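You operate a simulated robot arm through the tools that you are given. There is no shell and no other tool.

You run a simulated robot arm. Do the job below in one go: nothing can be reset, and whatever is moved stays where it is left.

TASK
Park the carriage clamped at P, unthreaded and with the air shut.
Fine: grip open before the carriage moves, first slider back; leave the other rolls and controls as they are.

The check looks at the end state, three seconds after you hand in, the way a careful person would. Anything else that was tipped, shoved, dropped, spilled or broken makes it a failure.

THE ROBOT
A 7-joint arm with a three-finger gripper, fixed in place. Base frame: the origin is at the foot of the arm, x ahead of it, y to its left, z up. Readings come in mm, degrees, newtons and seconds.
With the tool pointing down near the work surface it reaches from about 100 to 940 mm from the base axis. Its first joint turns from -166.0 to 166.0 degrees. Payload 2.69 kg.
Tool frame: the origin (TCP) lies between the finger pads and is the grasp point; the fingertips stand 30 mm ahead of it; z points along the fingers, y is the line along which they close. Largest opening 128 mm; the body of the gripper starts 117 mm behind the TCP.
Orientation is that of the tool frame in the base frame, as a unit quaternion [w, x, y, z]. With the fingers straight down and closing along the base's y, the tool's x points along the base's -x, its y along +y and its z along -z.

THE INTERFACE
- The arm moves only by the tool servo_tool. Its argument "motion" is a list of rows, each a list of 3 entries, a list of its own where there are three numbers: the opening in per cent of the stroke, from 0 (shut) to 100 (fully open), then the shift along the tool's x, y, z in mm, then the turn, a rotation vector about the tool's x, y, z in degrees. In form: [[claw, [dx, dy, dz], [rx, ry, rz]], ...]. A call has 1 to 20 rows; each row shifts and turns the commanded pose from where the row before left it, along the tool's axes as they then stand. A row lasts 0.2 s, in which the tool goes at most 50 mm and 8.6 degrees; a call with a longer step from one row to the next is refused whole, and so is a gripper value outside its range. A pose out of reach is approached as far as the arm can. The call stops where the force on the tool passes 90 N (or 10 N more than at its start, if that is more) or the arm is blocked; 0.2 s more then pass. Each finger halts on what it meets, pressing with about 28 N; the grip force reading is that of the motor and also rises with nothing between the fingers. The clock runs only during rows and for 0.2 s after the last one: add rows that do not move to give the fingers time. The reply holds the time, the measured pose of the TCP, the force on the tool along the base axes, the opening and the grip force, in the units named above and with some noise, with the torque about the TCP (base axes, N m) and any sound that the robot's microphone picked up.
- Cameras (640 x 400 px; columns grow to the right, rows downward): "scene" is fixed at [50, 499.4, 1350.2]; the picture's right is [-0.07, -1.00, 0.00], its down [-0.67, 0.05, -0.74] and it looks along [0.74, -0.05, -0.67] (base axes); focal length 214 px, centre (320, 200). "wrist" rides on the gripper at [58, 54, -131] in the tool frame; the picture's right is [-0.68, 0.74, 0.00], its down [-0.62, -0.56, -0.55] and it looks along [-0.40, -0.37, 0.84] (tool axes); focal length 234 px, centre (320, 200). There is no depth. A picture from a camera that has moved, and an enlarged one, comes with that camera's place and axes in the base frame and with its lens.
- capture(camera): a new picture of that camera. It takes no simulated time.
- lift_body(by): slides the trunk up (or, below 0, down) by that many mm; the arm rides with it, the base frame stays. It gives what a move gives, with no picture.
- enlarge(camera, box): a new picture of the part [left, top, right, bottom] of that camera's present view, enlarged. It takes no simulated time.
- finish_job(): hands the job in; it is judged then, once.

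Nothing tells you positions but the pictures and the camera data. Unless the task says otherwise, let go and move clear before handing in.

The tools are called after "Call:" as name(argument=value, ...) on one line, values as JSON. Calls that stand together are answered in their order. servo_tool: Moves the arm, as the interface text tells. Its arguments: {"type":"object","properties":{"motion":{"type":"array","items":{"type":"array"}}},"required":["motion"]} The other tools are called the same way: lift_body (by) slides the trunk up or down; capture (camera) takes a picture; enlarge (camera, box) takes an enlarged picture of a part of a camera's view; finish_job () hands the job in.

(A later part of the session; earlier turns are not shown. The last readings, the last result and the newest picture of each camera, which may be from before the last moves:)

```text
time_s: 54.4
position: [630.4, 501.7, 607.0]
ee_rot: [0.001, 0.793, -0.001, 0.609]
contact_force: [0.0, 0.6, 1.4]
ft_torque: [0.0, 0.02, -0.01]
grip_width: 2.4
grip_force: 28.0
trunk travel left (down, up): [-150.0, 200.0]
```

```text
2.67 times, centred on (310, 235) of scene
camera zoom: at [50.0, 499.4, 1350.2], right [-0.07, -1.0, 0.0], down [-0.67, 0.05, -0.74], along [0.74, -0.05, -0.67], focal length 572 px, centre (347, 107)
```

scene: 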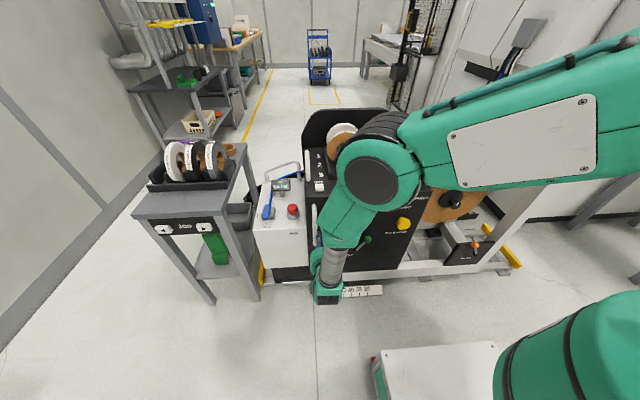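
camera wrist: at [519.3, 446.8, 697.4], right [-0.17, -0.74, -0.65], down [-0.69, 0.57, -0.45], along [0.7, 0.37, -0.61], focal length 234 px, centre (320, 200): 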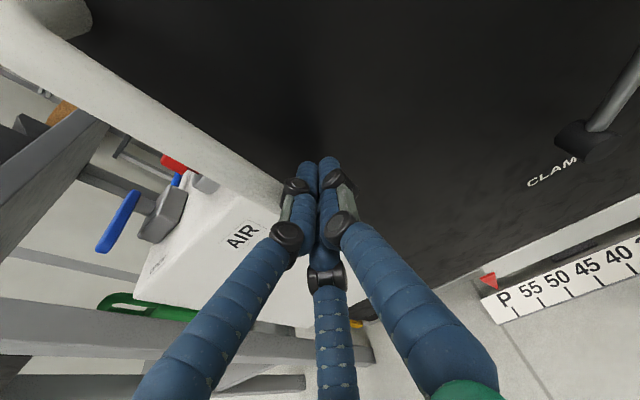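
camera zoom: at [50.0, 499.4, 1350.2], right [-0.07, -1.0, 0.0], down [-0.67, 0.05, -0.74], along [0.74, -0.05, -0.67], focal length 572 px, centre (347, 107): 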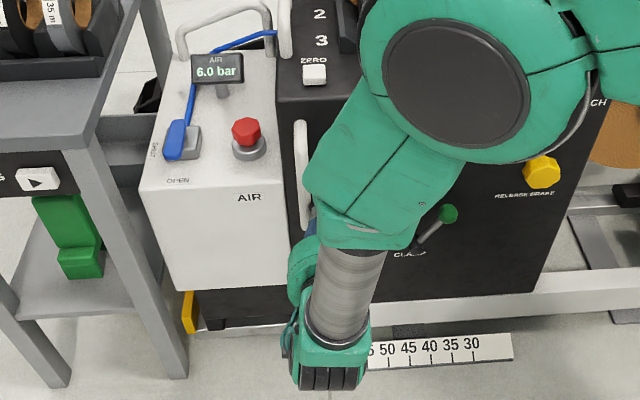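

I'm a few mm short of P, judging by the wrist view. I'll back off and slide right to see the pointer clearly.

Call:
servo_tool(motion=[[0, [0, 5, 0], [0, 0, 0]], [0, [-2.6, 0, -36], [0, 0, 0]], [0, [-2.6, 0, -36], [0, 0, 0]], [0, [-2.6, 0, -36], [0, 0, 0]], [0, [0, 45, 0], [0, 0, 0]], [0, [0, 45, 0], [0, 0, 0]], [0, [0, 45, 0], [0, 0, 0]], [0, [0, 45, 0], [0, 0, 0]], [0, [0, 45, 0], [0, 0, 0]], [0, [0, 45, 0], [0, 0, 0]], [0, [0, 0, 0], [0, 0, 0]]])

Call:
capture(camera="wrist")

Call:
enlarge(camera="scene", box=[260, 265, 360, 305])

Call:
enlarge(camera="scene", box=[230, 160, 390, 310])

```text
time_s: 56.8
position: [521.5, 224.8, 624.6]
ee_rot: [0.0, 0.793, 0.0, 0.609]
contact_force: [0.7, -1.2, 0.3]
ft_torque: [-0.03, 0.03, 0.02]
grip_width: 2.3
grip_force: 28.1
trunk travel left (down, up): [-150.0, 200.0]
```

```text
taken
camera wrist: at [410.4, 170.6, 714.6], right [-0.17, -0.74, -0.65], down [-0.69, 0.57, -0.45], along [0.7, 0.37, -0.61], focal length 234 px, centre (320, 200)
```

wrist: 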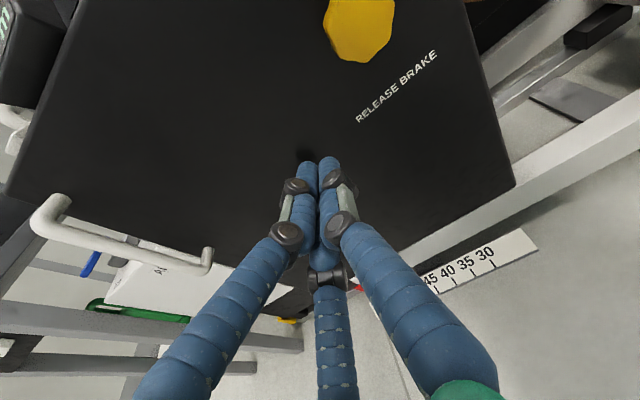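

```text
6.40 times, centred on (310, 285) of scene
camera zoom: at [50.0, 499.4, 1350.2], right [-0.07, -1.0, 0.0], down [-0.67, 0.05, -0.74], along [0.74, -0.05, -0.67], focal length 1373 px, centre (384, -344)
```

zoom: 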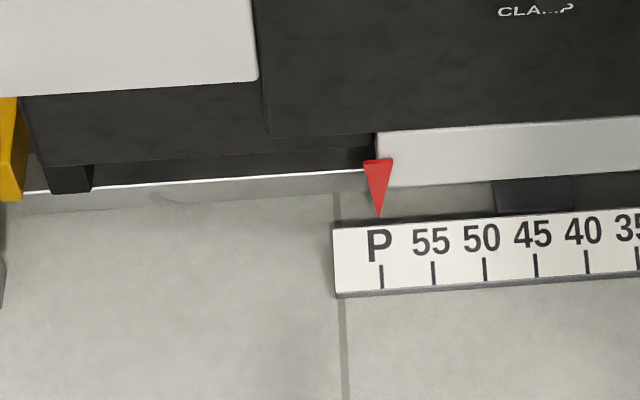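

```text
2.67 times, centred on (310, 235) of scene
camera zoom: at [50.0, 499.4, 1350.2], right [-0.07, -1.0, 0.0], down [-0.67, 0.05, -0.74], along [0.74, -0.05, -0.67], focal length 572 px, centre (347, 107)
```

zoom: 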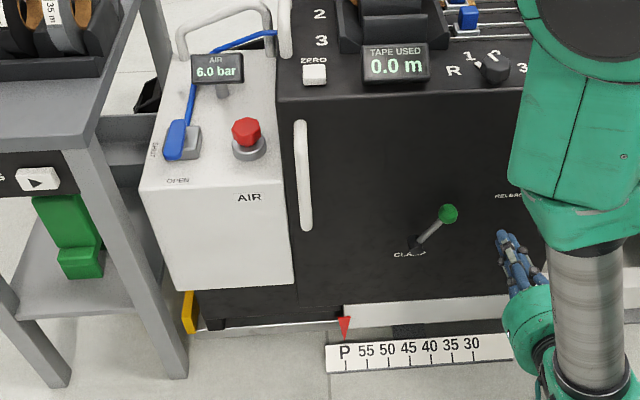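

The pointer tip is exactly over P, the same alignment it had at 40. Now I'll bring the probe to the right of the clamp ball (≈(645,282,555)), to push it back to the left slowly, so as not to carry the carriage along.

Call:
servo_tool(motion=[[0, [-6.9, 0, 28.5], [0, 0, 0]], [0, [-6.9, 0, 28.5], [0, 0, 0]], [0, [-6.8, 0, 28.5], [0, 0, 0]], [0, [-6.8, 0, 28.5], [0, 0, 0]], [0, [0, 0, 0], [0, 0, 0]]])

Call:
capture(camera="wrist")

Call:
enlarge(camera="scene", box=[230, 160, 390, 310])

```text
time_s: 58.0
position: [627.3, 226.3, 569.7]
ee_rot: [0.0, 0.794, 0.0, 0.608]
contact_force: [0.3, 1.1, 0.2]
ft_torque: [-0.01, 0.04, 0.0]
grip_width: 2.5
grip_force: 27.9
trunk travel left (down, up): [-150.0, 200.0]
```

```text
taken
camera wrist: at [514.6, 171.3, 659.6], right [-0.17, -0.74, -0.65], down [-0.69, 0.56, -0.45], along [0.7, 0.37, -0.61], focal length 234 px, centre (320, 200)
```

wrist: 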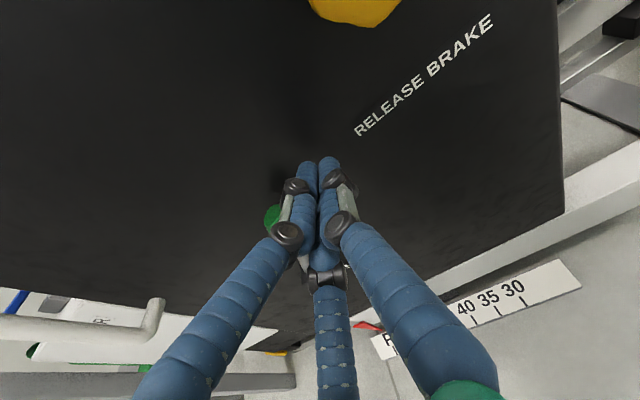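

```text
2.67 times, centred on (310, 235) of scene
camera zoom: at [50.0, 499.4, 1350.2], right [-0.07, -1.0, 0.0], down [-0.67, 0.05, -0.74], along [0.74, -0.05, -0.67], focal length 572 px, centre (347, 107)
```

zoom: 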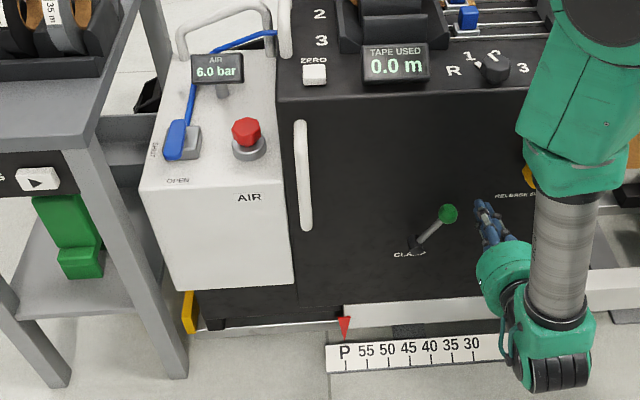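

Call:
servo_tool(motion=[[0, [0, -4, 0], [0, 0, 0]], [0, [0, -4, 0], [0, 0, 0]], [0, [0, -4, 0], [0, 0, 0]], [0, [0, -4, 0], [0, 0, 0]], [0, [0, -4, 0], [0, 0, 0]], [0, [0, -4, 0], [0, 0, 0]], [0, [0, -4, 0], [0, 0, 0]], [0, [0, -4, 0], [0, 0, 0]], [0, [0, -4, 0], [0, 0, 0]], [0, [0, -4, 0], [0, 0, 0]], [0, [0, 0, 0], [0, 0, 0]]])

Call:
enlarge(camera="scene", box=[230, 160, 390, 310])

```text
time_s: 60.4
position: [626.5, 262.5, 571.5]
ee_rot: [0.0, 0.794, 0.0, 0.608]
contact_force: [-1.0, -1.9, -0.3]
ft_torque: [-0.04, 0.01, -0.03]
grip_width: 1.9
grip_force: 28.1
trunk travel left (down, up): [-150.0, 200.0]
```

```text
2.67 times, centred on (310, 235) of scene
camera zoom: at [50.0, 499.4, 1350.2], right [-0.07, -1.0, 0.0], down [-0.67, 0.05, -0.74], along [0.74, -0.05, -0.67], focal length 572 px, centre (347, 107)
```

zoom: 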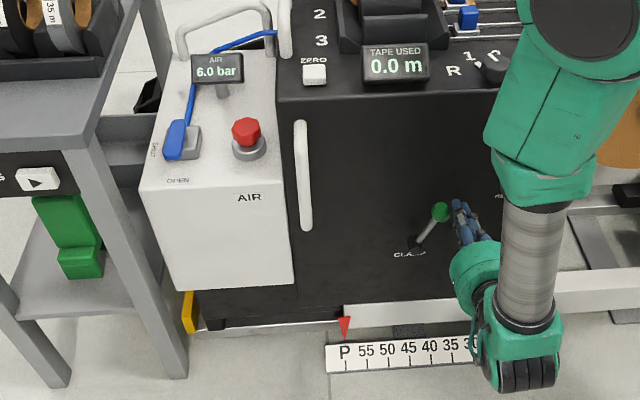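

The lever moves while the carriage stays at P. Continuing slowly.

Call:
servo_tool(motion=[[0, [0, -4, 0], [0, 0, 0]], [0, [0, -4, 0], [0, 0, 0]], [0, [0, -4, 0], [0, 0, 0]], [0, [0, -4, 0], [0, 0, 0]], [0, [0, -4, 0], [0, 0, 0]], [0, [0, -4, 0], [0, 0, 0]], [0, [0, -4, 0], [0, 0, 0]], [0, [0, -4, 0], [0, 0, 0]], [0, [0, -4, 0], [0, 0, 0]], [0, [0, -4, 0], [0, 0, 0]], [0, [0, 0, 0], [0, 0, 0]]])

Call:
enlarge(camera="scene", box=[230, 160, 390, 310])

```text
time_s: 62.8
position: [628.0, 305.3, 570.7]
ee_rot: [0.0, 0.793, 0.001, 0.609]
contact_force: [0.3, 0.6, -0.5]
ft_torque: [-0.05, -0.01, -0.01]
grip_width: 2.0
grip_force: 27.5
trunk travel left (down, up): [-150.0, 200.0]
```

```text
2.67 times, centred on (310, 235) of scene
camera zoom: at [50.0, 499.4, 1350.2], right [-0.07, -1.0, 0.0], down [-0.67, 0.05, -0.74], along [0.74, -0.05, -0.67], focal length 572 px, centre (347, 107)
```

zoom: 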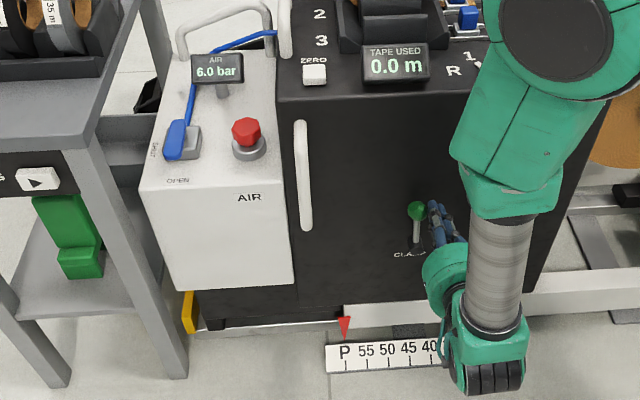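

Call:
servo_tool(motion=[[0, [0, -4, 0], [0, 0, 0]], [0, [0, -4, 0], [0, 0, 0]], [0, [0, -4, 0], [0, 0, 0]], [0, [0, -4, 0], [0, 0, 0]], [0, [0, -4, 0], [0, 0, 0]], [0, [0, -4, 0], [0, 0, 0]], [0, [0, 0, 0], [0, 0, 0]]])

Call:
enlarge(camera="scene", box=[230, 160, 390, 310])

```text
time_s: 64.4
position: [627.8, 329.7, 571.2]
ee_rot: [0.0, 0.793, 0.001, 0.609]
contact_force: [0.1, 0.7, 0.2]
ft_torque: [0.02, -0.01, -0.01]
grip_width: 2.2
grip_force: 27.7
trunk travel left (down, up): [-150.0, 200.0]
```

```text
2.67 times, centred on (310, 235) of scene
camera zoom: at [50.0, 499.4, 1350.2], right [-0.07, -1.0, 0.0], down [-0.67, 0.05, -0.74], along [0.74, -0.05, -0.67], focal length 572 px, centre (347, 107)
```

zoom: 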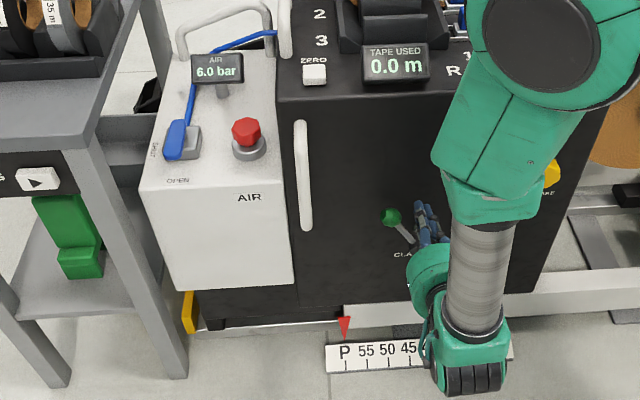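

The lever snapped left and the pointer still stands at P. I'll verify the clamp by a gentle push on the handle.

Call:
servo_tool(motion=[[0, [-2.6, 0, -36], [0, 0, 0]], [0, [-2.6, 0, -36], [0, 0, 0]], [0, [-2.6, 0, -36], [0, 0, 0]], [0, [10, -48, -2], [0, 0, 0]], [0, [10, -48, -2], [0, 0, 0]], [0, [10, -48, -2], [0, 0, 0]], [0, [9.6, 0, 36], [0, 0, 0]], [0, [9.6, 0, 36], [0, 0, 0]], [0, [9.6, 0, 36], [0, 0, 0]], [0, [0, 0, 0], [0, 0, 0]]])

Call:
capture(camera="wrist")

```text
time_s: 66.6
position: [631.8, 475.0, 621.0]
ee_rot: [0.0, 0.793, 0.0, 0.609]
contact_force: [-0.4, 0.3, 0.4]
ft_torque: [0.0, 0.0, 0.0]
grip_width: 2.2
grip_force: 28.2
trunk travel left (down, up): [-150.0, 200.0]
```

```text
taken
camera wrist: at [519.7, 421.2, 711.0], right [-0.18, -0.74, -0.65], down [-0.69, 0.57, -0.45], along [0.7, 0.37, -0.61], focal length 234 px, centre (320, 200)
```

wrist: 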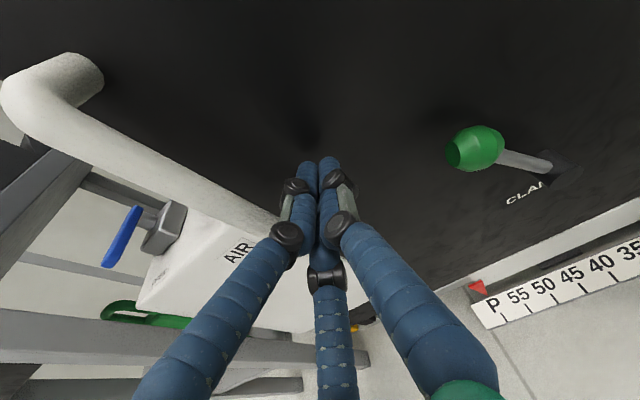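

Call:
servo_tool(motion=[[0, [0, -5, 0], [0, 0, 0]], [0, [0, -5, 0], [0, 0, 0]], [0, [0, -5, 0], [0, 0, 0]], [0, [0, -5, 0], [0, 0, 0]], [0, [0, -4, 0], [0, 0, 0]], [0, [0, 0, 0], [0, 0, 0]]])

Call:
capture(camera="wrist")

```text
time_s: 68.0
position: [635.3, 497.8, 621.9]
ee_rot: [0.0, 0.793, 0.0, 0.609]
contact_force: [0.0, -0.5, 0.1]
ft_torque: [0.0, -0.02, 0.01]
grip_width: 2.3
grip_force: 28.8
trunk travel left (down, up): [-150.0, 200.0]
```

```text
taken
camera wrist: at [524.3, 443.9, 711.4], right [-0.17, -0.74, -0.65], down [-0.69, 0.57, -0.45], along [0.7, 0.37, -0.61], focal length 234 px, centre (320, 200)
```

wrist: 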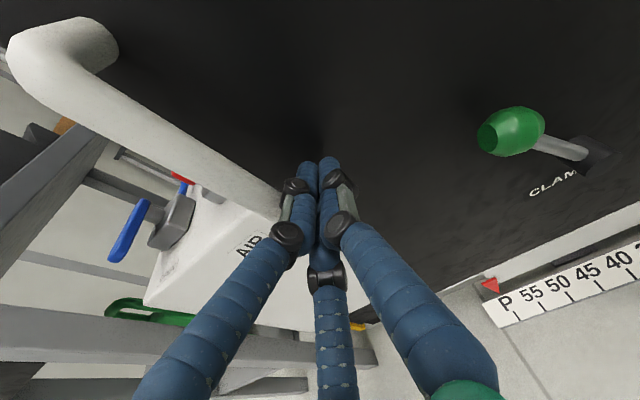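

Call:
servo_tool(motion=[[0, [0, -2, 0], [0, 0, 0]], [0, [0, -2, 0], [0, 0, 0]], [0, [0, -2, 0], [0, 0, 0]], [0, [0, -2, 0], [0, 0, 0]], [0, [0, 0, 0], [0, 0, 0]]])

Call:
servo_tool(motion=[[0, [0, -1.5, 0], [0, 0, 0]], [0, [0, -1.5, 0], [0, 0, 0]], [0, [0, 0, 0], [0, 0, 0]]])

```text
time_s: 69.2
position: [634.6, 502.2, 620.7]
ee_rot: [0.002, 0.794, -0.001, 0.608]
contact_force: [-2.0, -31.6, 8.6]
ft_torque: [0.25, -0.18, 0.0]
grip_width: 2.4
grip_force: 28.6
trunk travel left (down, up): [-150.0, 200.0]
```

```text
time_s: 70.0
position: [635.0, 502.2, 620.4]
ee_rot: [0.002, 0.795, -0.002, 0.607]
contact_force: [15.4, -74.5, 7.7]
ft_torque: [0.35, -0.35, -0.21]
grip_width: 2.1
grip_force: 27.6
trunk travel left (down, up): [-150.0, 200.0]
```

The carriage holds solid at 75 N. As P might also be an end stop, I'll check the other direction too, by a light push on the handle from its +y side. First I relax and go round.

Call:
servo_tool(motion=[[0, [0, 8, 0], [0, 0, 0]], [0, [0, 8, 0], [0, 0, 0]], [0, [-2.6, 0, -36], [0, 0, 0]], [0, [-2.6, 0, -36], [0, 0, 0]], [0, [-2.6, 0, -36], [0, 0, 0]], [0, [0, -45, 0], [0, 0, 0]], [0, [0, -45, 0], [0, 0, 0]], [0, [0, 0, 0], [0, 0, 0]]])

Call:
capture(camera="wrist")

Call:
capture(camera="scene")

```text
time_s: 71.8
position: [530.8, 582.7, 643.2]
ee_rot: [0.0, 0.794, 0.0, 0.608]
contact_force: [0.2, 0.2, 0.6]
ft_torque: [0.01, -0.02, 0.01]
grip_width: 2.5
grip_force: 28.1
trunk travel left (down, up): [-150.0, 200.0]
```

```text
taken
camera wrist: at [419.3, 528.7, 733.3], right [-0.18, -0.74, -0.65], down [-0.69, 0.57, -0.45], along [0.7, 0.37, -0.61], focal length 234 px, centre (320, 200)
```

wrist: 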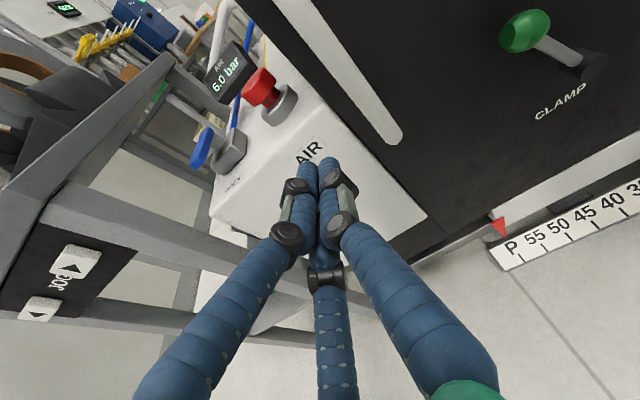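

```text
taken
```

scene: 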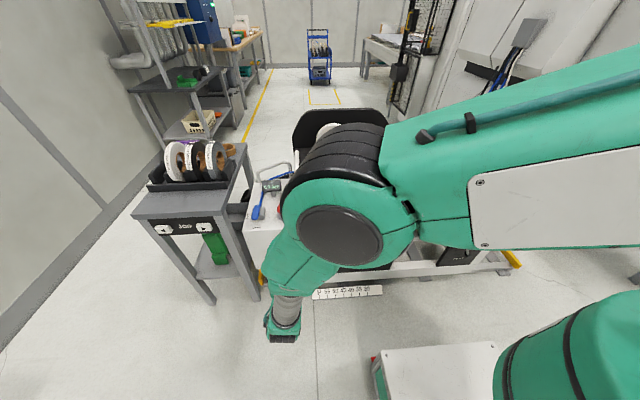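

Call:
servo_tool(motion=[[0, [8.2, 0, 30.5], [0, 0, 0]], [0, [8.2, 0, 30.5], [0, 0, 0]], [0, [8.2, 0, 30.5], [0, 0, 0]], [0, [0, 0, 0], [0, 0, 0]]])

Call:
capture(camera="wrist")

Call:
enlarge(camera="wrist", box=[100, 0, 330, 180])

```text
time_s: 72.8
position: [626.2, 582.5, 643.1]
ee_rot: [0.0, 0.794, 0.0, 0.608]
contact_force: [0.7, 0.9, 0.0]
ft_torque: [0.02, -0.02, -0.01]
grip_width: 2.5
grip_force: 28.2
trunk travel left (down, up): [-150.0, 200.0]
```

```text
taken
camera wrist: at [514.5, 528.6, 732.9], right [-0.17, -0.74, -0.65], down [-0.69, 0.57, -0.45], along [0.7, 0.37, -0.61], focal length 234 px, centre (320, 200)
```

wrist: 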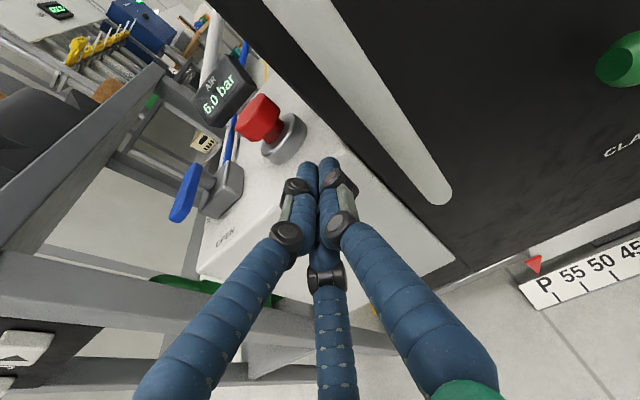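

```text
2.22 times, centred on (215, 90) of wrist
camera zoom: at [514.5, 528.6, 732.9], right [-0.17, -0.74, -0.65], down [-0.69, 0.57, -0.45], along [0.7, 0.37, -0.61], focal length 520 px, centre (553, 444)
```

zoom: 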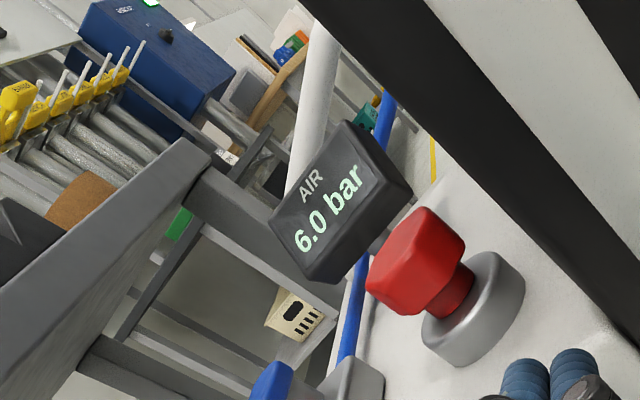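

Call:
servo_tool(motion=[[0, [0, 5, 0], [0, 0, 0]], [0, [0, 5, 0], [0, 0, 0]], [0, [0, 5, 0], [0, 0, 0]], [0, [0, 4, 0], [0, 0, 0]], [0, [0, 0, 0], [0, 0, 0]]])

Call:
servo_tool(motion=[[0, [0, 2, 0], [0, 0, 0]], [0, [0, 2, 0], [0, 0, 0]], [0, [0, 0, 0], [0, 0, 0]]])

Call:
servo_tool(motion=[[0, [0, 2, 0], [0, 0, 0]], [0, [0, 0, 0], [0, 0, 0]]])

```text
time_s: 74.0
position: [624.6, 563.4, 642.5]
ee_rot: [0.0, 0.793, 0.0, 0.609]
contact_force: [-0.5, -0.2, 0.1]
ft_torque: [0.02, -0.03, -0.05]
grip_width: 2.2
grip_force: 28.1
trunk travel left (down, up): [-150.0, 200.0]
```

```text
time_s: 74.8
position: [623.2, 559.0, 641.4]
ee_rot: [-0.001, 0.793, 0.001, 0.609]
contact_force: [-0.4, 1.3, 0.1]
ft_torque: [0.0, -0.02, 0.03]
grip_width: 2.2
grip_force: 28.2
trunk travel left (down, up): [-150.0, 200.0]
```

```text
time_s: 75.4
position: [624.2, 556.7, 642.0]
ee_rot: [0.0, 0.794, 0.001, 0.609]
contact_force: [-0.1, -0.6, 0.0]
ft_torque: [-0.01, -0.02, 0.01]
grip_width: 2.0
grip_force: 27.7
trunk travel left (down, up): [-150.0, 200.0]
```

Call:
servo_tool(motion=[[0, [0, 2, 0], [0, 0, 0]], [0, [0, 2, 0], [0, 0, 0]], [0, [0, 0, 0], [0, 0, 0]]])

Call:
capture(camera="wrist")

```text
time_s: 76.2
position: [624.3, 553.4, 643.0]
ee_rot: [0.0, 0.794, 0.001, 0.608]
contact_force: [0.8, 0.1, 0.2]
ft_torque: [-0.01, 0.02, 0.01]
grip_width: 2.4
grip_force: 28.1
trunk travel left (down, up): [-150.0, 200.0]
```

```text
taken
camera wrist: at [512.7, 498.9, 733.3], right [-0.17, -0.74, -0.65], down [-0.69, 0.57, -0.45], along [0.7, 0.37, -0.61], focal length 234 px, centre (320, 200)
```

wrist: 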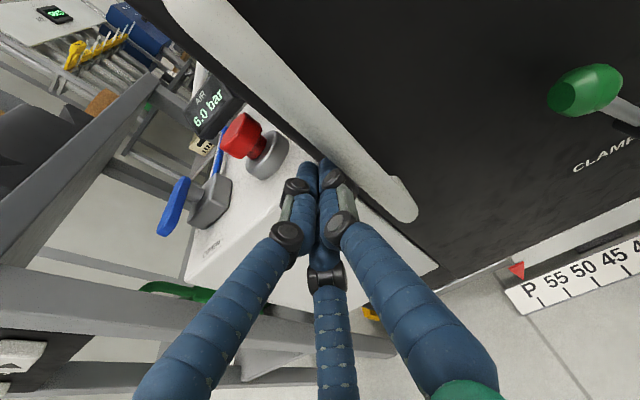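

Call:
servo_tool(motion=[[0, [0, 2, 0], [0, 0, 0]], [0, [0, 1.5, 0], [0, 0, 0]], [0, [0, 0, 0], [0, 0, 0]]])

Call:
servo_tool(motion=[[0, [0, 1.5, 0], [0, 0, 0]], [0, [0, 0, 0], [0, 0, 0]]])

Call:
servo_tool(motion=[[0, [0, 1.5, 0], [0, 0, 0]], [0, [0, 0, 0], [0, 0, 0]]])

```text
time_s: 77.0
position: [625.0, 551.2, 643.3]
ee_rot: [-0.001, 0.793, 0.001, 0.609]
contact_force: [-6.5, 21.4, -4.2]
ft_torque: [0.07, 0.15, 0.14]
grip_width: 2.1
grip_force: 27.8
trunk travel left (down, up): [-150.0, 200.0]
```

```text
time_s: 77.6
position: [625.8, 552.0, 643.4]
ee_rot: [-0.001, 0.793, 0.001, 0.609]
contact_force: [-13.4, 36.2, -3.4]
ft_torque: [0.17, 0.2, 0.17]
grip_width: 2.2
grip_force: 27.7
trunk travel left (down, up): [-150.0, 200.0]
```

```text
time_s: 78.2
position: [625.1, 552.2, 643.1]
ee_rot: [-0.001, 0.793, 0.001, 0.61]
contact_force: [-10.5, 59.4, -7.9]
ft_torque: [0.22, 0.43, 0.45]
grip_width: 2.0
grip_force: 28.2
trunk travel left (down, up): [-150.0, 200.0]
```

The carriage is clamped in both directions. Now the air lever: it sits on the white box, now around (705…775, ≈733, 670), pointing to OPEN (front), and SHUT is toward +y. I'll back off, rise, reduce tilt to 50° and yaw 40° left to see it.

Call:
servo_tool(motion=[[0, [0, -7, 0], [0, 0, 0]], [0, [0, -5, 0], [0, 0, 0]], [0, [-2.6, 0, -36], [0, 0, 0]], [0, [-2.6, 0, -36], [0, 0, 0]], [0, [-2.6, 0, -36], [0, 0, 0]], [0, [40.5, 0, -10.9], [0, 0, 0]], [0, [40.5, 0, -10.9], [0, 0, 0]], [0, [40.5, 0, -10.9], [0, 0, 0]], [0, [40.5, 0, -10.9], [0, 0, 0]], [0, [40.5, 0, -10.9], [0, 0, 0]], [0, [40.5, 0, -10.9], [0, 0, 0]], [0, [0, 0, 0], [0, 0, 0]]])

Call:
servo_tool(motion=[[0, [0, 0, 0], [0, -8.3, 0]], [0, [0, 0, 0], [0, -8.3, 0]], [0, [0, 0, 0], [0, -8.3, 0]], [0, [0, 0, 0], [6.13, 0, -5.14]], [0, [0, 0, 0], [6.13, 0, -5.14]], [0, [0, 0, 0], [6.13, 0, -5.14]], [0, [0, 0, 0], [6.13, 0, -5.14]], [0, [0, 0, 0], [6.13, 0, -5.14]], [0, [0, 0, 0], [0, 0, 0]]])

Call:
capture(camera="wrist")

Call:
capture(camera="scene")

```text
time_s: 80.8
position: [518.5, 561.1, 915.2]
ee_rot: [0.0, 0.793, 0.0, 0.609]
contact_force: [1.0, 0.2, 0.3]
ft_torque: [-0.01, 0.04, 0.02]
grip_width: 2.3
grip_force: 28.1
trunk travel left (down, up): [-150.0, 200.0]
```

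```text
time_s: 82.8
position: [516.8, 558.6, 915.5]
ee_rot: [-0.145, 0.851, 0.311, 0.398]
contact_force: [0.2, -0.7, 0.5]
ft_torque: [0.03, -0.01, 0.02]
grip_width: 2.2
grip_force: 27.8
trunk travel left (down, up): [-150.0, 200.0]
```

```text
taken
camera wrist: at [503.6, 477.3, 1044.0], right [0.14, -0.84, -0.52], down [-0.99, -0.09, -0.12], along [0.05, 0.53, -0.85], focal length 234 px, centre (320, 200)
```

wrist: 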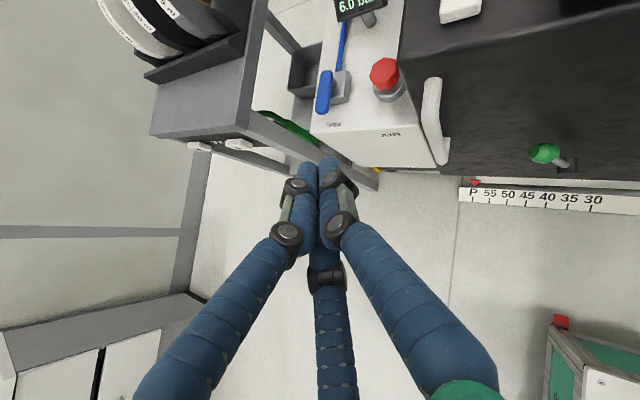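

```text
taken
```

scene: 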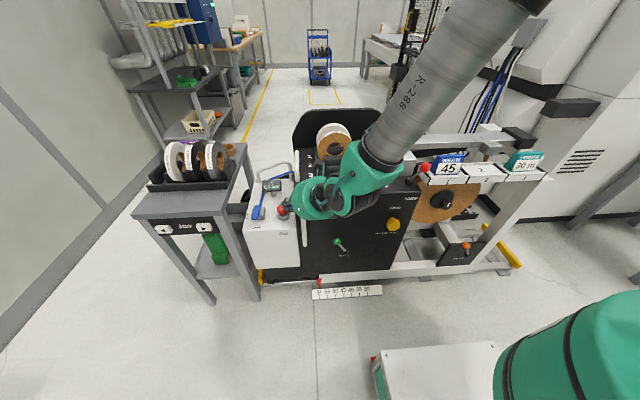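

Call:
enlarge(camera="wrist", box=[250, 0, 450, 160])

Call:
enlarge(camera="scene", box=[220, 150, 320, 230])

```text
2.50 times, centred on (350, 80) of wrist
camera zoom: at [503.6, 477.3, 1044.0], right [0.14, -0.84, -0.52], down [-0.99, -0.09, -0.12], along [0.05, 0.53, -0.85], focal length 585 px, centre (245, 500)
```

zoom: 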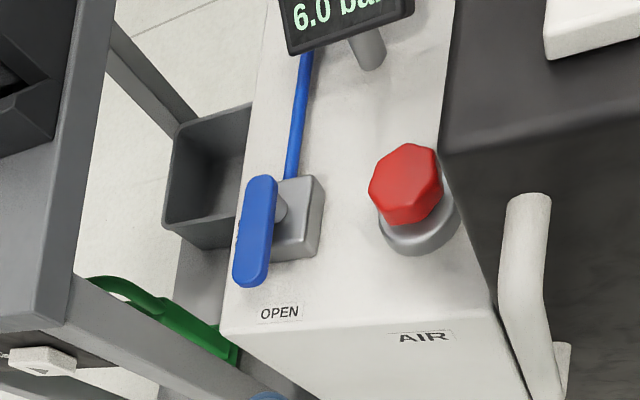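

```text
5.00 times, centred on (270, 190) of scene
camera zoom: at [50.0, 499.4, 1350.2], right [-0.07, -1.0, 0.0], down [-0.67, 0.05, -0.74], along [0.74, -0.05, -0.67], focal length 1072 px, centre (570, 250)
```

zoom: 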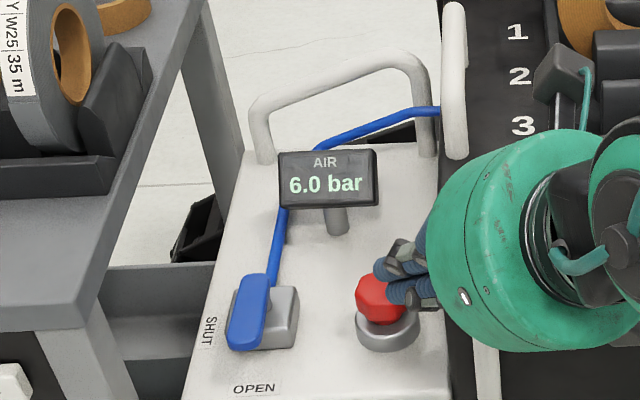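

The lever's pivot is near (768,735), and its tip points to the front at (706,739,667). I'll push the tip from its −y side around to +y (SHUT). First I approach along the tool axis to 150 mm short.

Call:
servo_tool(motion=[[0, [-7.5, 5.4, 37], [0, 0, 0]], [0, [-7.5, 5.4, 37], [0, 0, 0]], [0, [-7.5, 5.4, 37], [0, 0, 0]], [0, [-7.5, 5.4, 37], [0, 0, 0]], [0, [-7.5, 5.4, 37], [0, 0, 0]], [0, [0, 0, 0], [0, 0, 0]]])

Call:
capture(camera="wrist")

Call:
enlarge(camera="scene", box=[220, 150, 340, 240])

```text
time_s: 84.2
position: [626.4, 614.5, 765.6]
ee_rot: [-0.144, 0.852, 0.31, 0.397]
contact_force: [-0.2, 0.0, 0.4]
ft_torque: [0.0, 0.0, -0.01]
grip_width: 1.9
grip_force: 27.8
trunk travel left (down, up): [-150.0, 200.0]
```

```text
taken
camera wrist: at [612.3, 532.0, 893.3], right [0.14, -0.84, -0.52], down [-0.99, -0.09, -0.12], along [0.05, 0.53, -0.85], focal length 234 px, centre (320, 200)
```

wrist: 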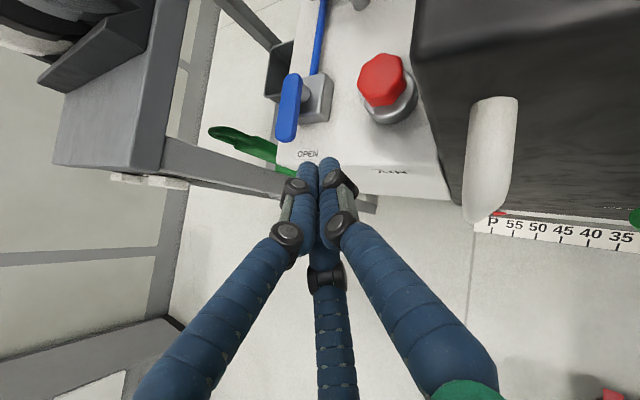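

```text
4.44 times, centred on (280, 195) of scene
camera zoom: at [50.0, 499.4, 1350.2], right [-0.07, -1.0, 0.0], down [-0.67, 0.05, -0.74], along [0.74, -0.05, -0.67], focal length 953 px, centre (498, 222)
```

zoom: 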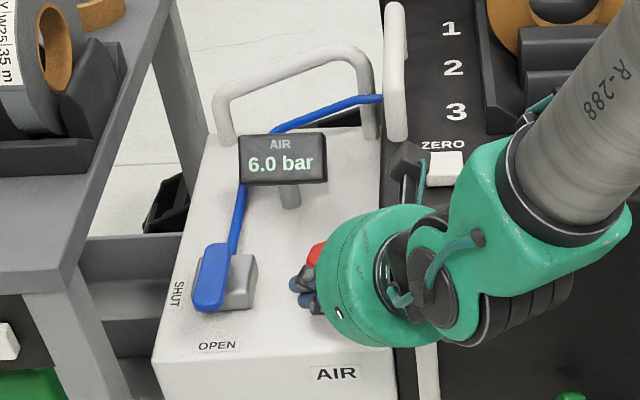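

Call:
servo_tool(motion=[[0, [0, 0, 37], [0, 0, 0]], [0, [0, 0, 37], [0, 0, 0]], [0, [0, 0, 36], [0, 0, 0]], [0, [0, 0, 0], [0, 0, 0]]])

Call:
capture(camera="wrist")

Call:
enlarge(camera="scene", box=[220, 150, 340, 240])

```text
time_s: 85.2
position: [693.4, 668.0, 696.6]
ee_rot: [-0.144, 0.852, 0.31, 0.397]
contact_force: [-0.2, -0.2, -0.3]
ft_torque: [0.05, -0.03, 0.05]
grip_width: 2.3
grip_force: 27.6
trunk travel left (down, up): [-150.0, 200.0]
```

```text
taken
camera wrist: at [679.4, 586.3, 824.1], right [0.14, -0.84, -0.52], down [-0.99, -0.09, -0.12], along [0.05, 0.53, -0.85], focal length 234 px, centre (320, 200)
```

wrist: 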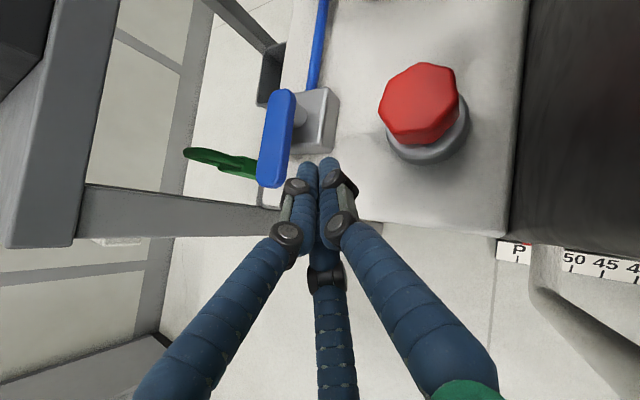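

```text
4.44 times, centred on (280, 195) of scene
camera zoom: at [50.0, 499.4, 1350.2], right [-0.07, -1.0, 0.0], down [-0.67, 0.05, -0.74], along [0.74, -0.05, -0.67], focal length 953 px, centre (498, 222)
```

zoom: 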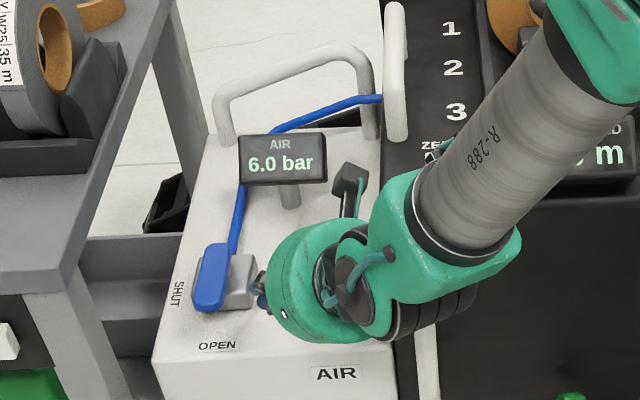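

Call:
servo_tool(motion=[[0, [-1, 0, 18], [0, 0, 0]], [0, [-1, -1, 18], [0, 0, 0]], [0, [0, 0, 0], [0, 0, 0]]])

Call:
capture(camera="wrist")

Call:
enlarge(camera="scene", box=[220, 150, 340, 240])

```text
time_s: 86.0
position: [710.8, 683.8, 673.4]
ee_rot: [-0.145, 0.851, 0.311, 0.397]
contact_force: [0.7, 0.2, 0.1]
ft_torque: [-0.01, -0.01, 0.02]
grip_width: 2.4
grip_force: 28.0
trunk travel left (down, up): [-150.0, 200.0]
```

```text
taken
camera wrist: at [697.2, 602.3, 800.9], right [0.14, -0.84, -0.52], down [-0.99, -0.09, -0.12], along [0.05, 0.53, -0.85], focal length 234 px, centre (320, 200)
```

wrist: 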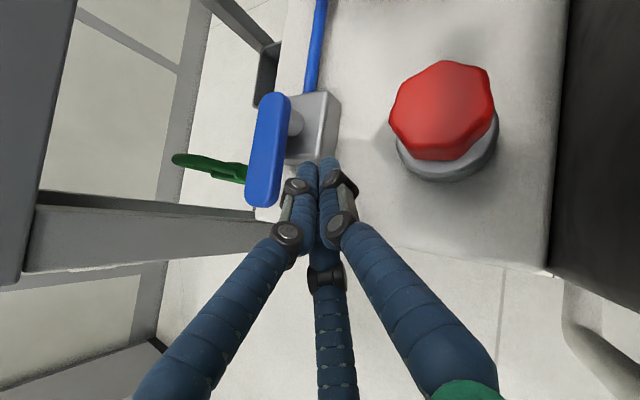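

```text
4.44 times, centred on (280, 195) of scene
camera zoom: at [50.0, 499.4, 1350.2], right [-0.07, -1.0, 0.0], down [-0.67, 0.05, -0.74], along [0.74, -0.05, -0.67], focal length 953 px, centre (498, 222)
```

zoom: 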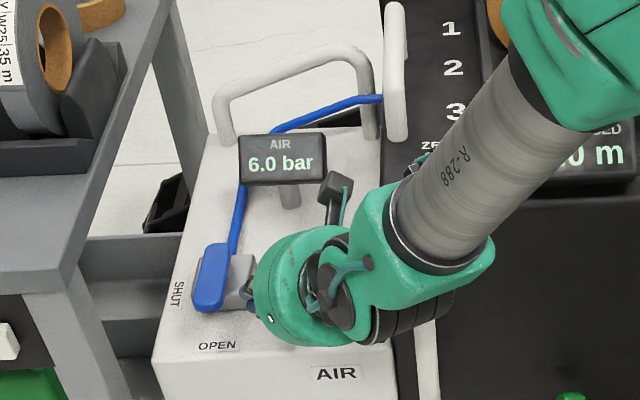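

Call:
servo_tool(motion=[[0, [2.7, -5, 3.2], [0, 0, 0]], [0, [2.7, -5, 3.2], [0, 0, 0]], [0, [2.63, -9.23, 3.13], [0, 0, 0]], [0, [2.63, -9.23, 3.13], [0, 0, 0]], [0, [2.63, -9.23, 3.13], [0, 0, 0]], [0, [0, 0, 0], [0, 0, 0]]])

Call:
capture(camera="wrist")

Call:
enlarge(camera="scene", box=[220, 150, 340, 240])

```text
time_s: 87.4
position: [700.7, 726.6, 673.3]
ee_rot: [-0.145, 0.851, 0.31, 0.398]
contact_force: [-1.2, -0.6, -1.9]
ft_torque: [-0.03, 0.02, -0.02]
grip_width: 2.2
grip_force: 28.1
trunk travel left (down, up): [-150.0, 200.0]
```

```text
taken
camera wrist: at [686.0, 644.8, 801.4], right [0.14, -0.84, -0.52], down [-0.99, -0.09, -0.12], along [0.05, 0.53, -0.85], focal length 234 px, centre (320, 200)
```

wrist: 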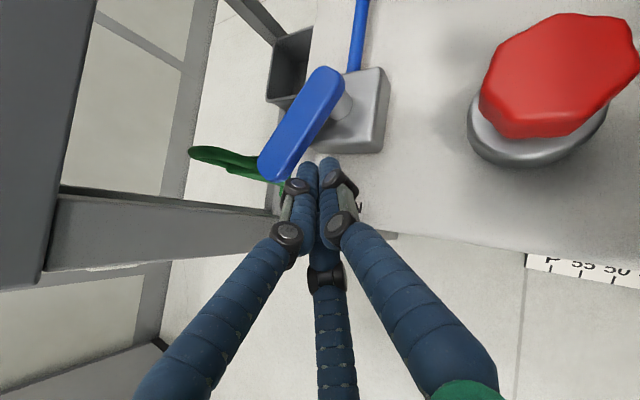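

```text
4.44 times, centred on (280, 195) of scene
camera zoom: at [50.0, 499.4, 1350.2], right [-0.07, -1.0, 0.0], down [-0.67, 0.05, -0.74], along [0.74, -0.05, -0.67], focal length 953 px, centre (498, 222)
```

zoom: 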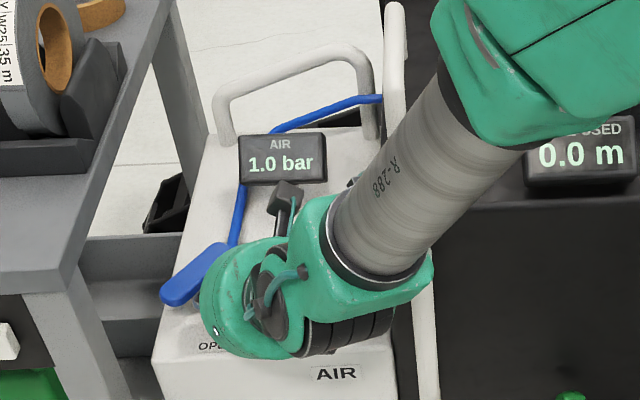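

Air is dropping (1.0 bar) and the lever turns. Continuing along the arc.

Call:
servo_tool(motion=[[0, [5.23, -5.96, 6.23], [0, 0, 0]], [0, [5.23, -5.96, 6.23], [0, 0, 0]], [0, [5.23, -5.96, 6.23], [0, 0, 0]], [0, [0, 0, 0], [0, 0, 0]]])

Call:
capture(camera="wrist")

Call:
enlarge(camera="scene", box=[220, 150, 340, 240])

```text
time_s: 88.4
position: [708.6, 756.3, 670.9]
ee_rot: [-0.144, 0.851, 0.31, 0.398]
contact_force: [0.3, 0.0, 0.6]
ft_torque: [-0.02, -0.03, 0.01]
grip_width: 2.2
grip_force: 28.3
trunk travel left (down, up): [-150.0, 200.0]
```

```text
taken
camera wrist: at [694.4, 675.5, 799.4], right [0.14, -0.84, -0.52], down [-0.99, -0.09, -0.12], along [0.05, 0.53, -0.85], focal length 234 px, centre (320, 200)
```

wrist: 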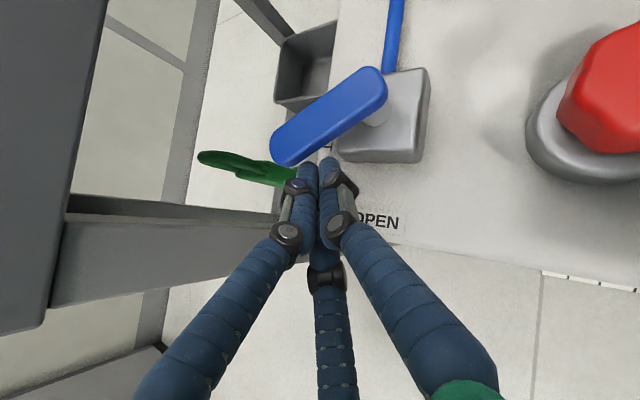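

```text
4.44 times, centred on (280, 195) of scene
camera zoom: at [50.0, 499.4, 1350.2], right [-0.07, -1.0, 0.0], down [-0.67, 0.05, -0.74], along [0.74, -0.05, -0.67], focal length 953 px, centre (498, 222)
```

zoom: 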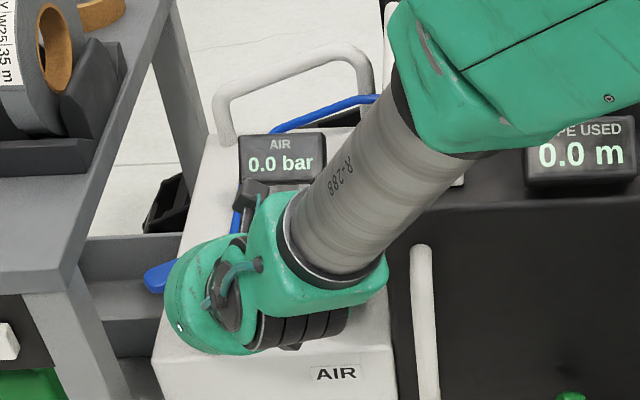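

Pressure reads 0.0 bar. I'll bring the lever fully to SHUT.

Call:
servo_tool(motion=[[0, [5.5, -1.5, 6.5], [0, 0, 0]], [0, [5.5, -1.5, 6.5], [0, 0, 0]], [0, [0, 0, 0], [0, 0, 0]]])

Call:
capture(camera="wrist")

```text
time_s: 89.2
position: [718.1, 769.9, 671.2]
ee_rot: [-0.145, 0.851, 0.31, 0.398]
contact_force: [0.0, 0.8, -0.4]
ft_torque: [0.04, -0.01, -0.02]
grip_width: 2.2
grip_force: 27.7
trunk travel left (down, up): [-150.0, 200.0]
```

```text
taken
camera wrist: at [704.6, 688.7, 800.7], right [0.14, -0.84, -0.52], down [-0.99, -0.09, -0.12], along [0.05, 0.53, -0.85], focal length 234 px, centre (320, 200)
```

wrist: 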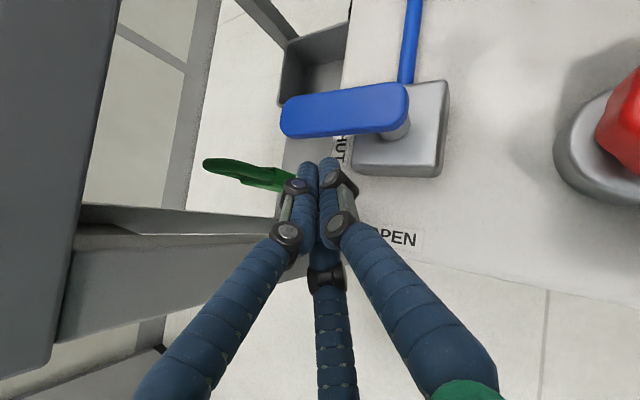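

The lever is at SHUT. I'll withdraw along the tool axis and then check everything.

Call:
servo_tool(motion=[[0, [0, 2, -10], [0, 0, 0]], [0, [0, 5, -40], [0, 0, 0]], [0, [0, 5, -40], [0, 0, 0]], [0, [0, 5, -40], [0, 0, 0]], [0, [0, 5, -40], [0, 0, 0]], [0, [20, 5, -40], [0, 0, 0]], [0, [20, 5, -40], [0, 0, 0]], [0, [20, 5, -40], [0, 0, 0]], [0, [20, 20, -30], [0, 0, 0]], [0, [20, 40, -10], [0, 0, 0]], [0, [10, 45, 0], [0, 0, 0]], [0, [0, 45, 0], [0, 0, 0]], [0, [0, 0, 0], [0, 0, 0]]])

Call:
capture(camera="scene")

Call:
capture(camera="wrist")

```text
time_s: 92.0
position: [696.4, 522.9, 969.3]
ee_rot: [-0.13, 0.855, 0.306, 0.397]
contact_force: [-0.3, -0.6, -0.7]
ft_torque: [0.03, -0.03, 0.03]
grip_width: 2.4
grip_force: 28.1
out of reach, approached as far as the arm can: row 12
trunk travel left (down, up): [-150.0, 200.0]
```

```text
taken
```

scene: 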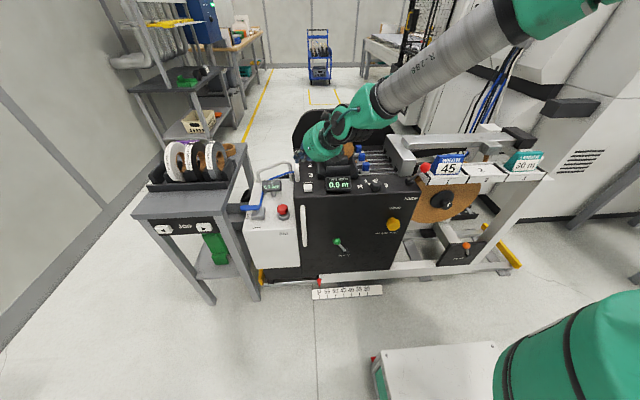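

```text
taken
camera wrist: at [679.4, 444.1, 1099.2], right [0.12, -0.86, -0.5], down [-0.99, -0.07, -0.12], along [0.07, 0.51, -0.86], focal length 234 px, centre (320, 200)
```

wrist: 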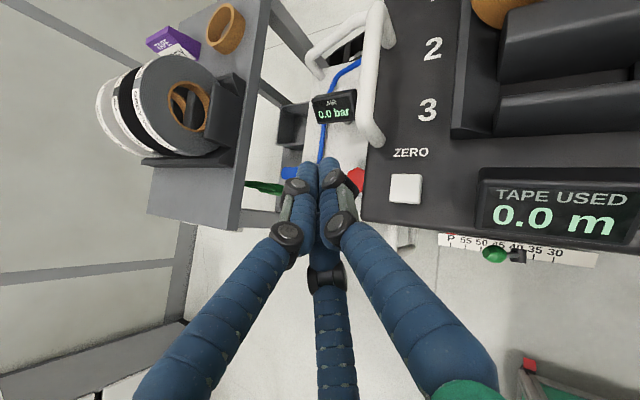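

Everything looks in place. I'll move the arm clear toward the robot and check the final state in detail.

Call:
servo_tool(motion=[[0, [-13.6, -25.7, -28.6], [0, 0, 0]], [0, [-13.6, -25.7, -28.6], [0, 0, 0]], [0, [-13.6, -25.7, -28.6], [0, 0, 0]], [0, [-13.6, -25.7, -28.6], [0, 0, 0]], [0, [-13.6, -25.7, -28.6], [0, 0, 0]], [0, [0, 0, 0], [0, 0, 0]]])

Call:
capture(camera="scene")

Call:
enlarge(camera="scene", box=[220, 150, 460, 310])

Call:
enlarge(camera="scene", box=[260, 265, 360, 305])

Call:
enlarge(camera="scene", box=[290, 110, 550, 270])

```text
time_s: 93.4
position: [494.4, 519.8, 1014.6]
ee_rot: [-0.144, 0.851, 0.311, 0.398]
contact_force: [-1.1, -0.5, -0.8]
ft_torque: [0.0, -0.03, -0.04]
grip_width: 2.4
grip_force: 28.5
trunk travel left (down, up): [-150.0, 200.0]
```

```text
taken
```

scene: 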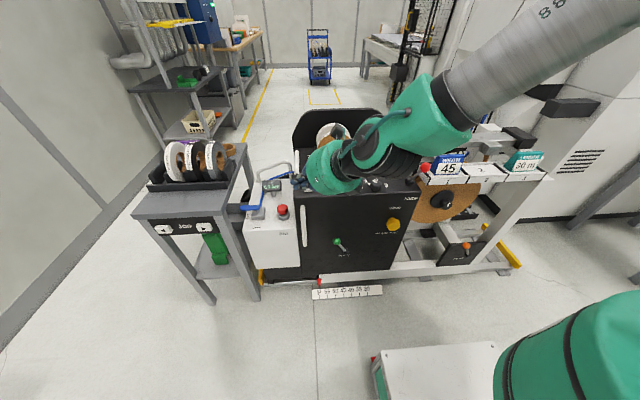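

```text
2.50 times, centred on (340, 230) of scene
camera zoom: at [50.0, 499.4, 1350.2], right [-0.07, -1.0, 0.0], down [-0.67, 0.05, -0.74], along [0.74, -0.05, -0.67], focal length 536 px, centre (270, 125)
```

zoom: 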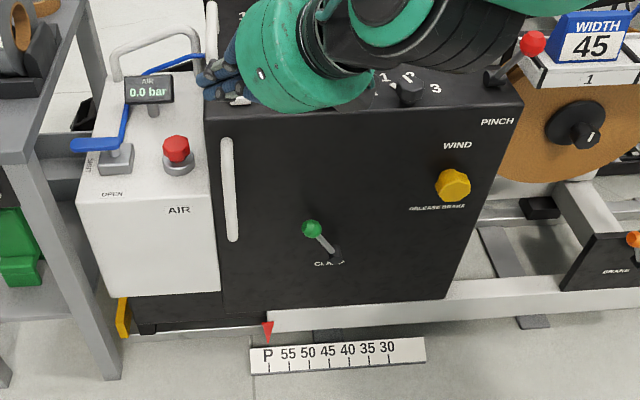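

```text
6.40 times, centred on (310, 285) of scene
camera zoom: at [50.0, 499.4, 1350.2], right [-0.07, -1.0, 0.0], down [-0.67, 0.05, -0.74], along [0.74, -0.05, -0.67], focal length 1373 px, centre (384, -344)
```

zoom: 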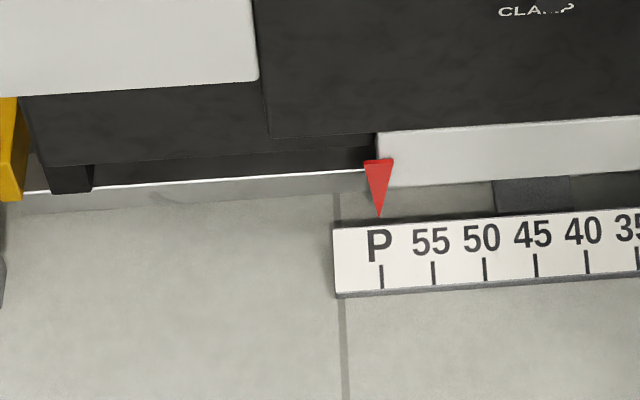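

```text
2.46 times, centred on (420, 190) of scene
camera zoom: at [50.0, 499.4, 1350.2], right [-0.07, -1.0, 0.0], down [-0.67, 0.05, -0.74], along [0.74, -0.05, -0.67], focal length 528 px, centre (74, 225)
```

zoom: 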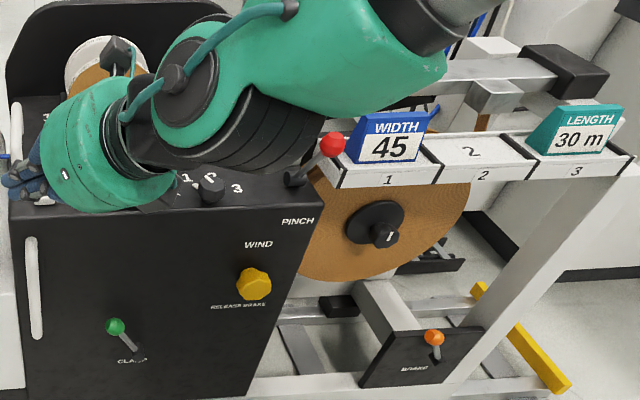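

Pointer at P, clamp lever left, air 0.0 bar at SHUT, pinch lever forward. I'll lift the arm further to see the sliders and rolls once more.

Call:
servo_tool(motion=[[0, [20, 0, -35], [0, 0, 0]], [0, [20, 0, -35], [0, 0, 0]], [0, [20, 0, -35], [0, 0, 0]], [0, [25, 25, -25], [0, 0, 0]], [0, [20, 30, -25], [0, 0, 0]], [0, [20, 30, -25], [0, 0, 0]], [0, [0, 0, 0], [0, 0, 0]]])

Call:
capture(camera="scene")

Call:
capture(camera="wrist")

```text
time_s: 95.0
position: [502.8, 420.8, 1224.2]
ee_rot: [-0.145, 0.851, 0.311, 0.398]
contact_force: [0.4, -0.2, -0.3]
ft_torque: [-0.01, 0.03, 0.01]
grip_width: 2.2
grip_force: 27.5
trunk travel left (down, up): [-150.0, 200.0]
```

```text
taken
```

scene: 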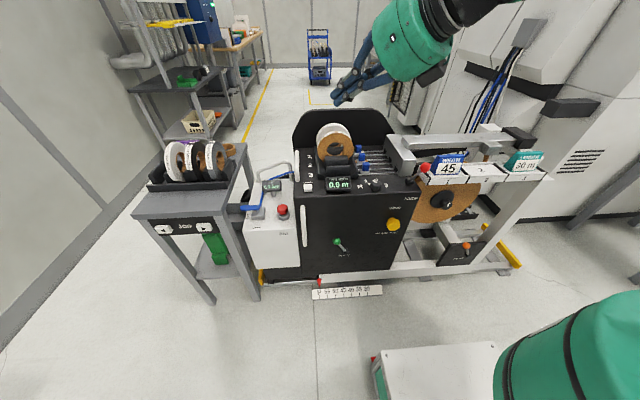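

```text
taken
camera wrist: at [488.8, 338.9, 1352.0], right [0.14, -0.84, -0.52], down [-0.99, -0.09, -0.12], along [0.05, 0.53, -0.85], focal length 234 px, centre (320, 200)
```

wrist: 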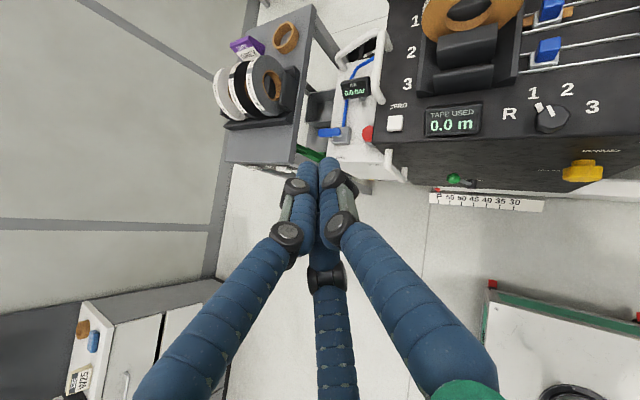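

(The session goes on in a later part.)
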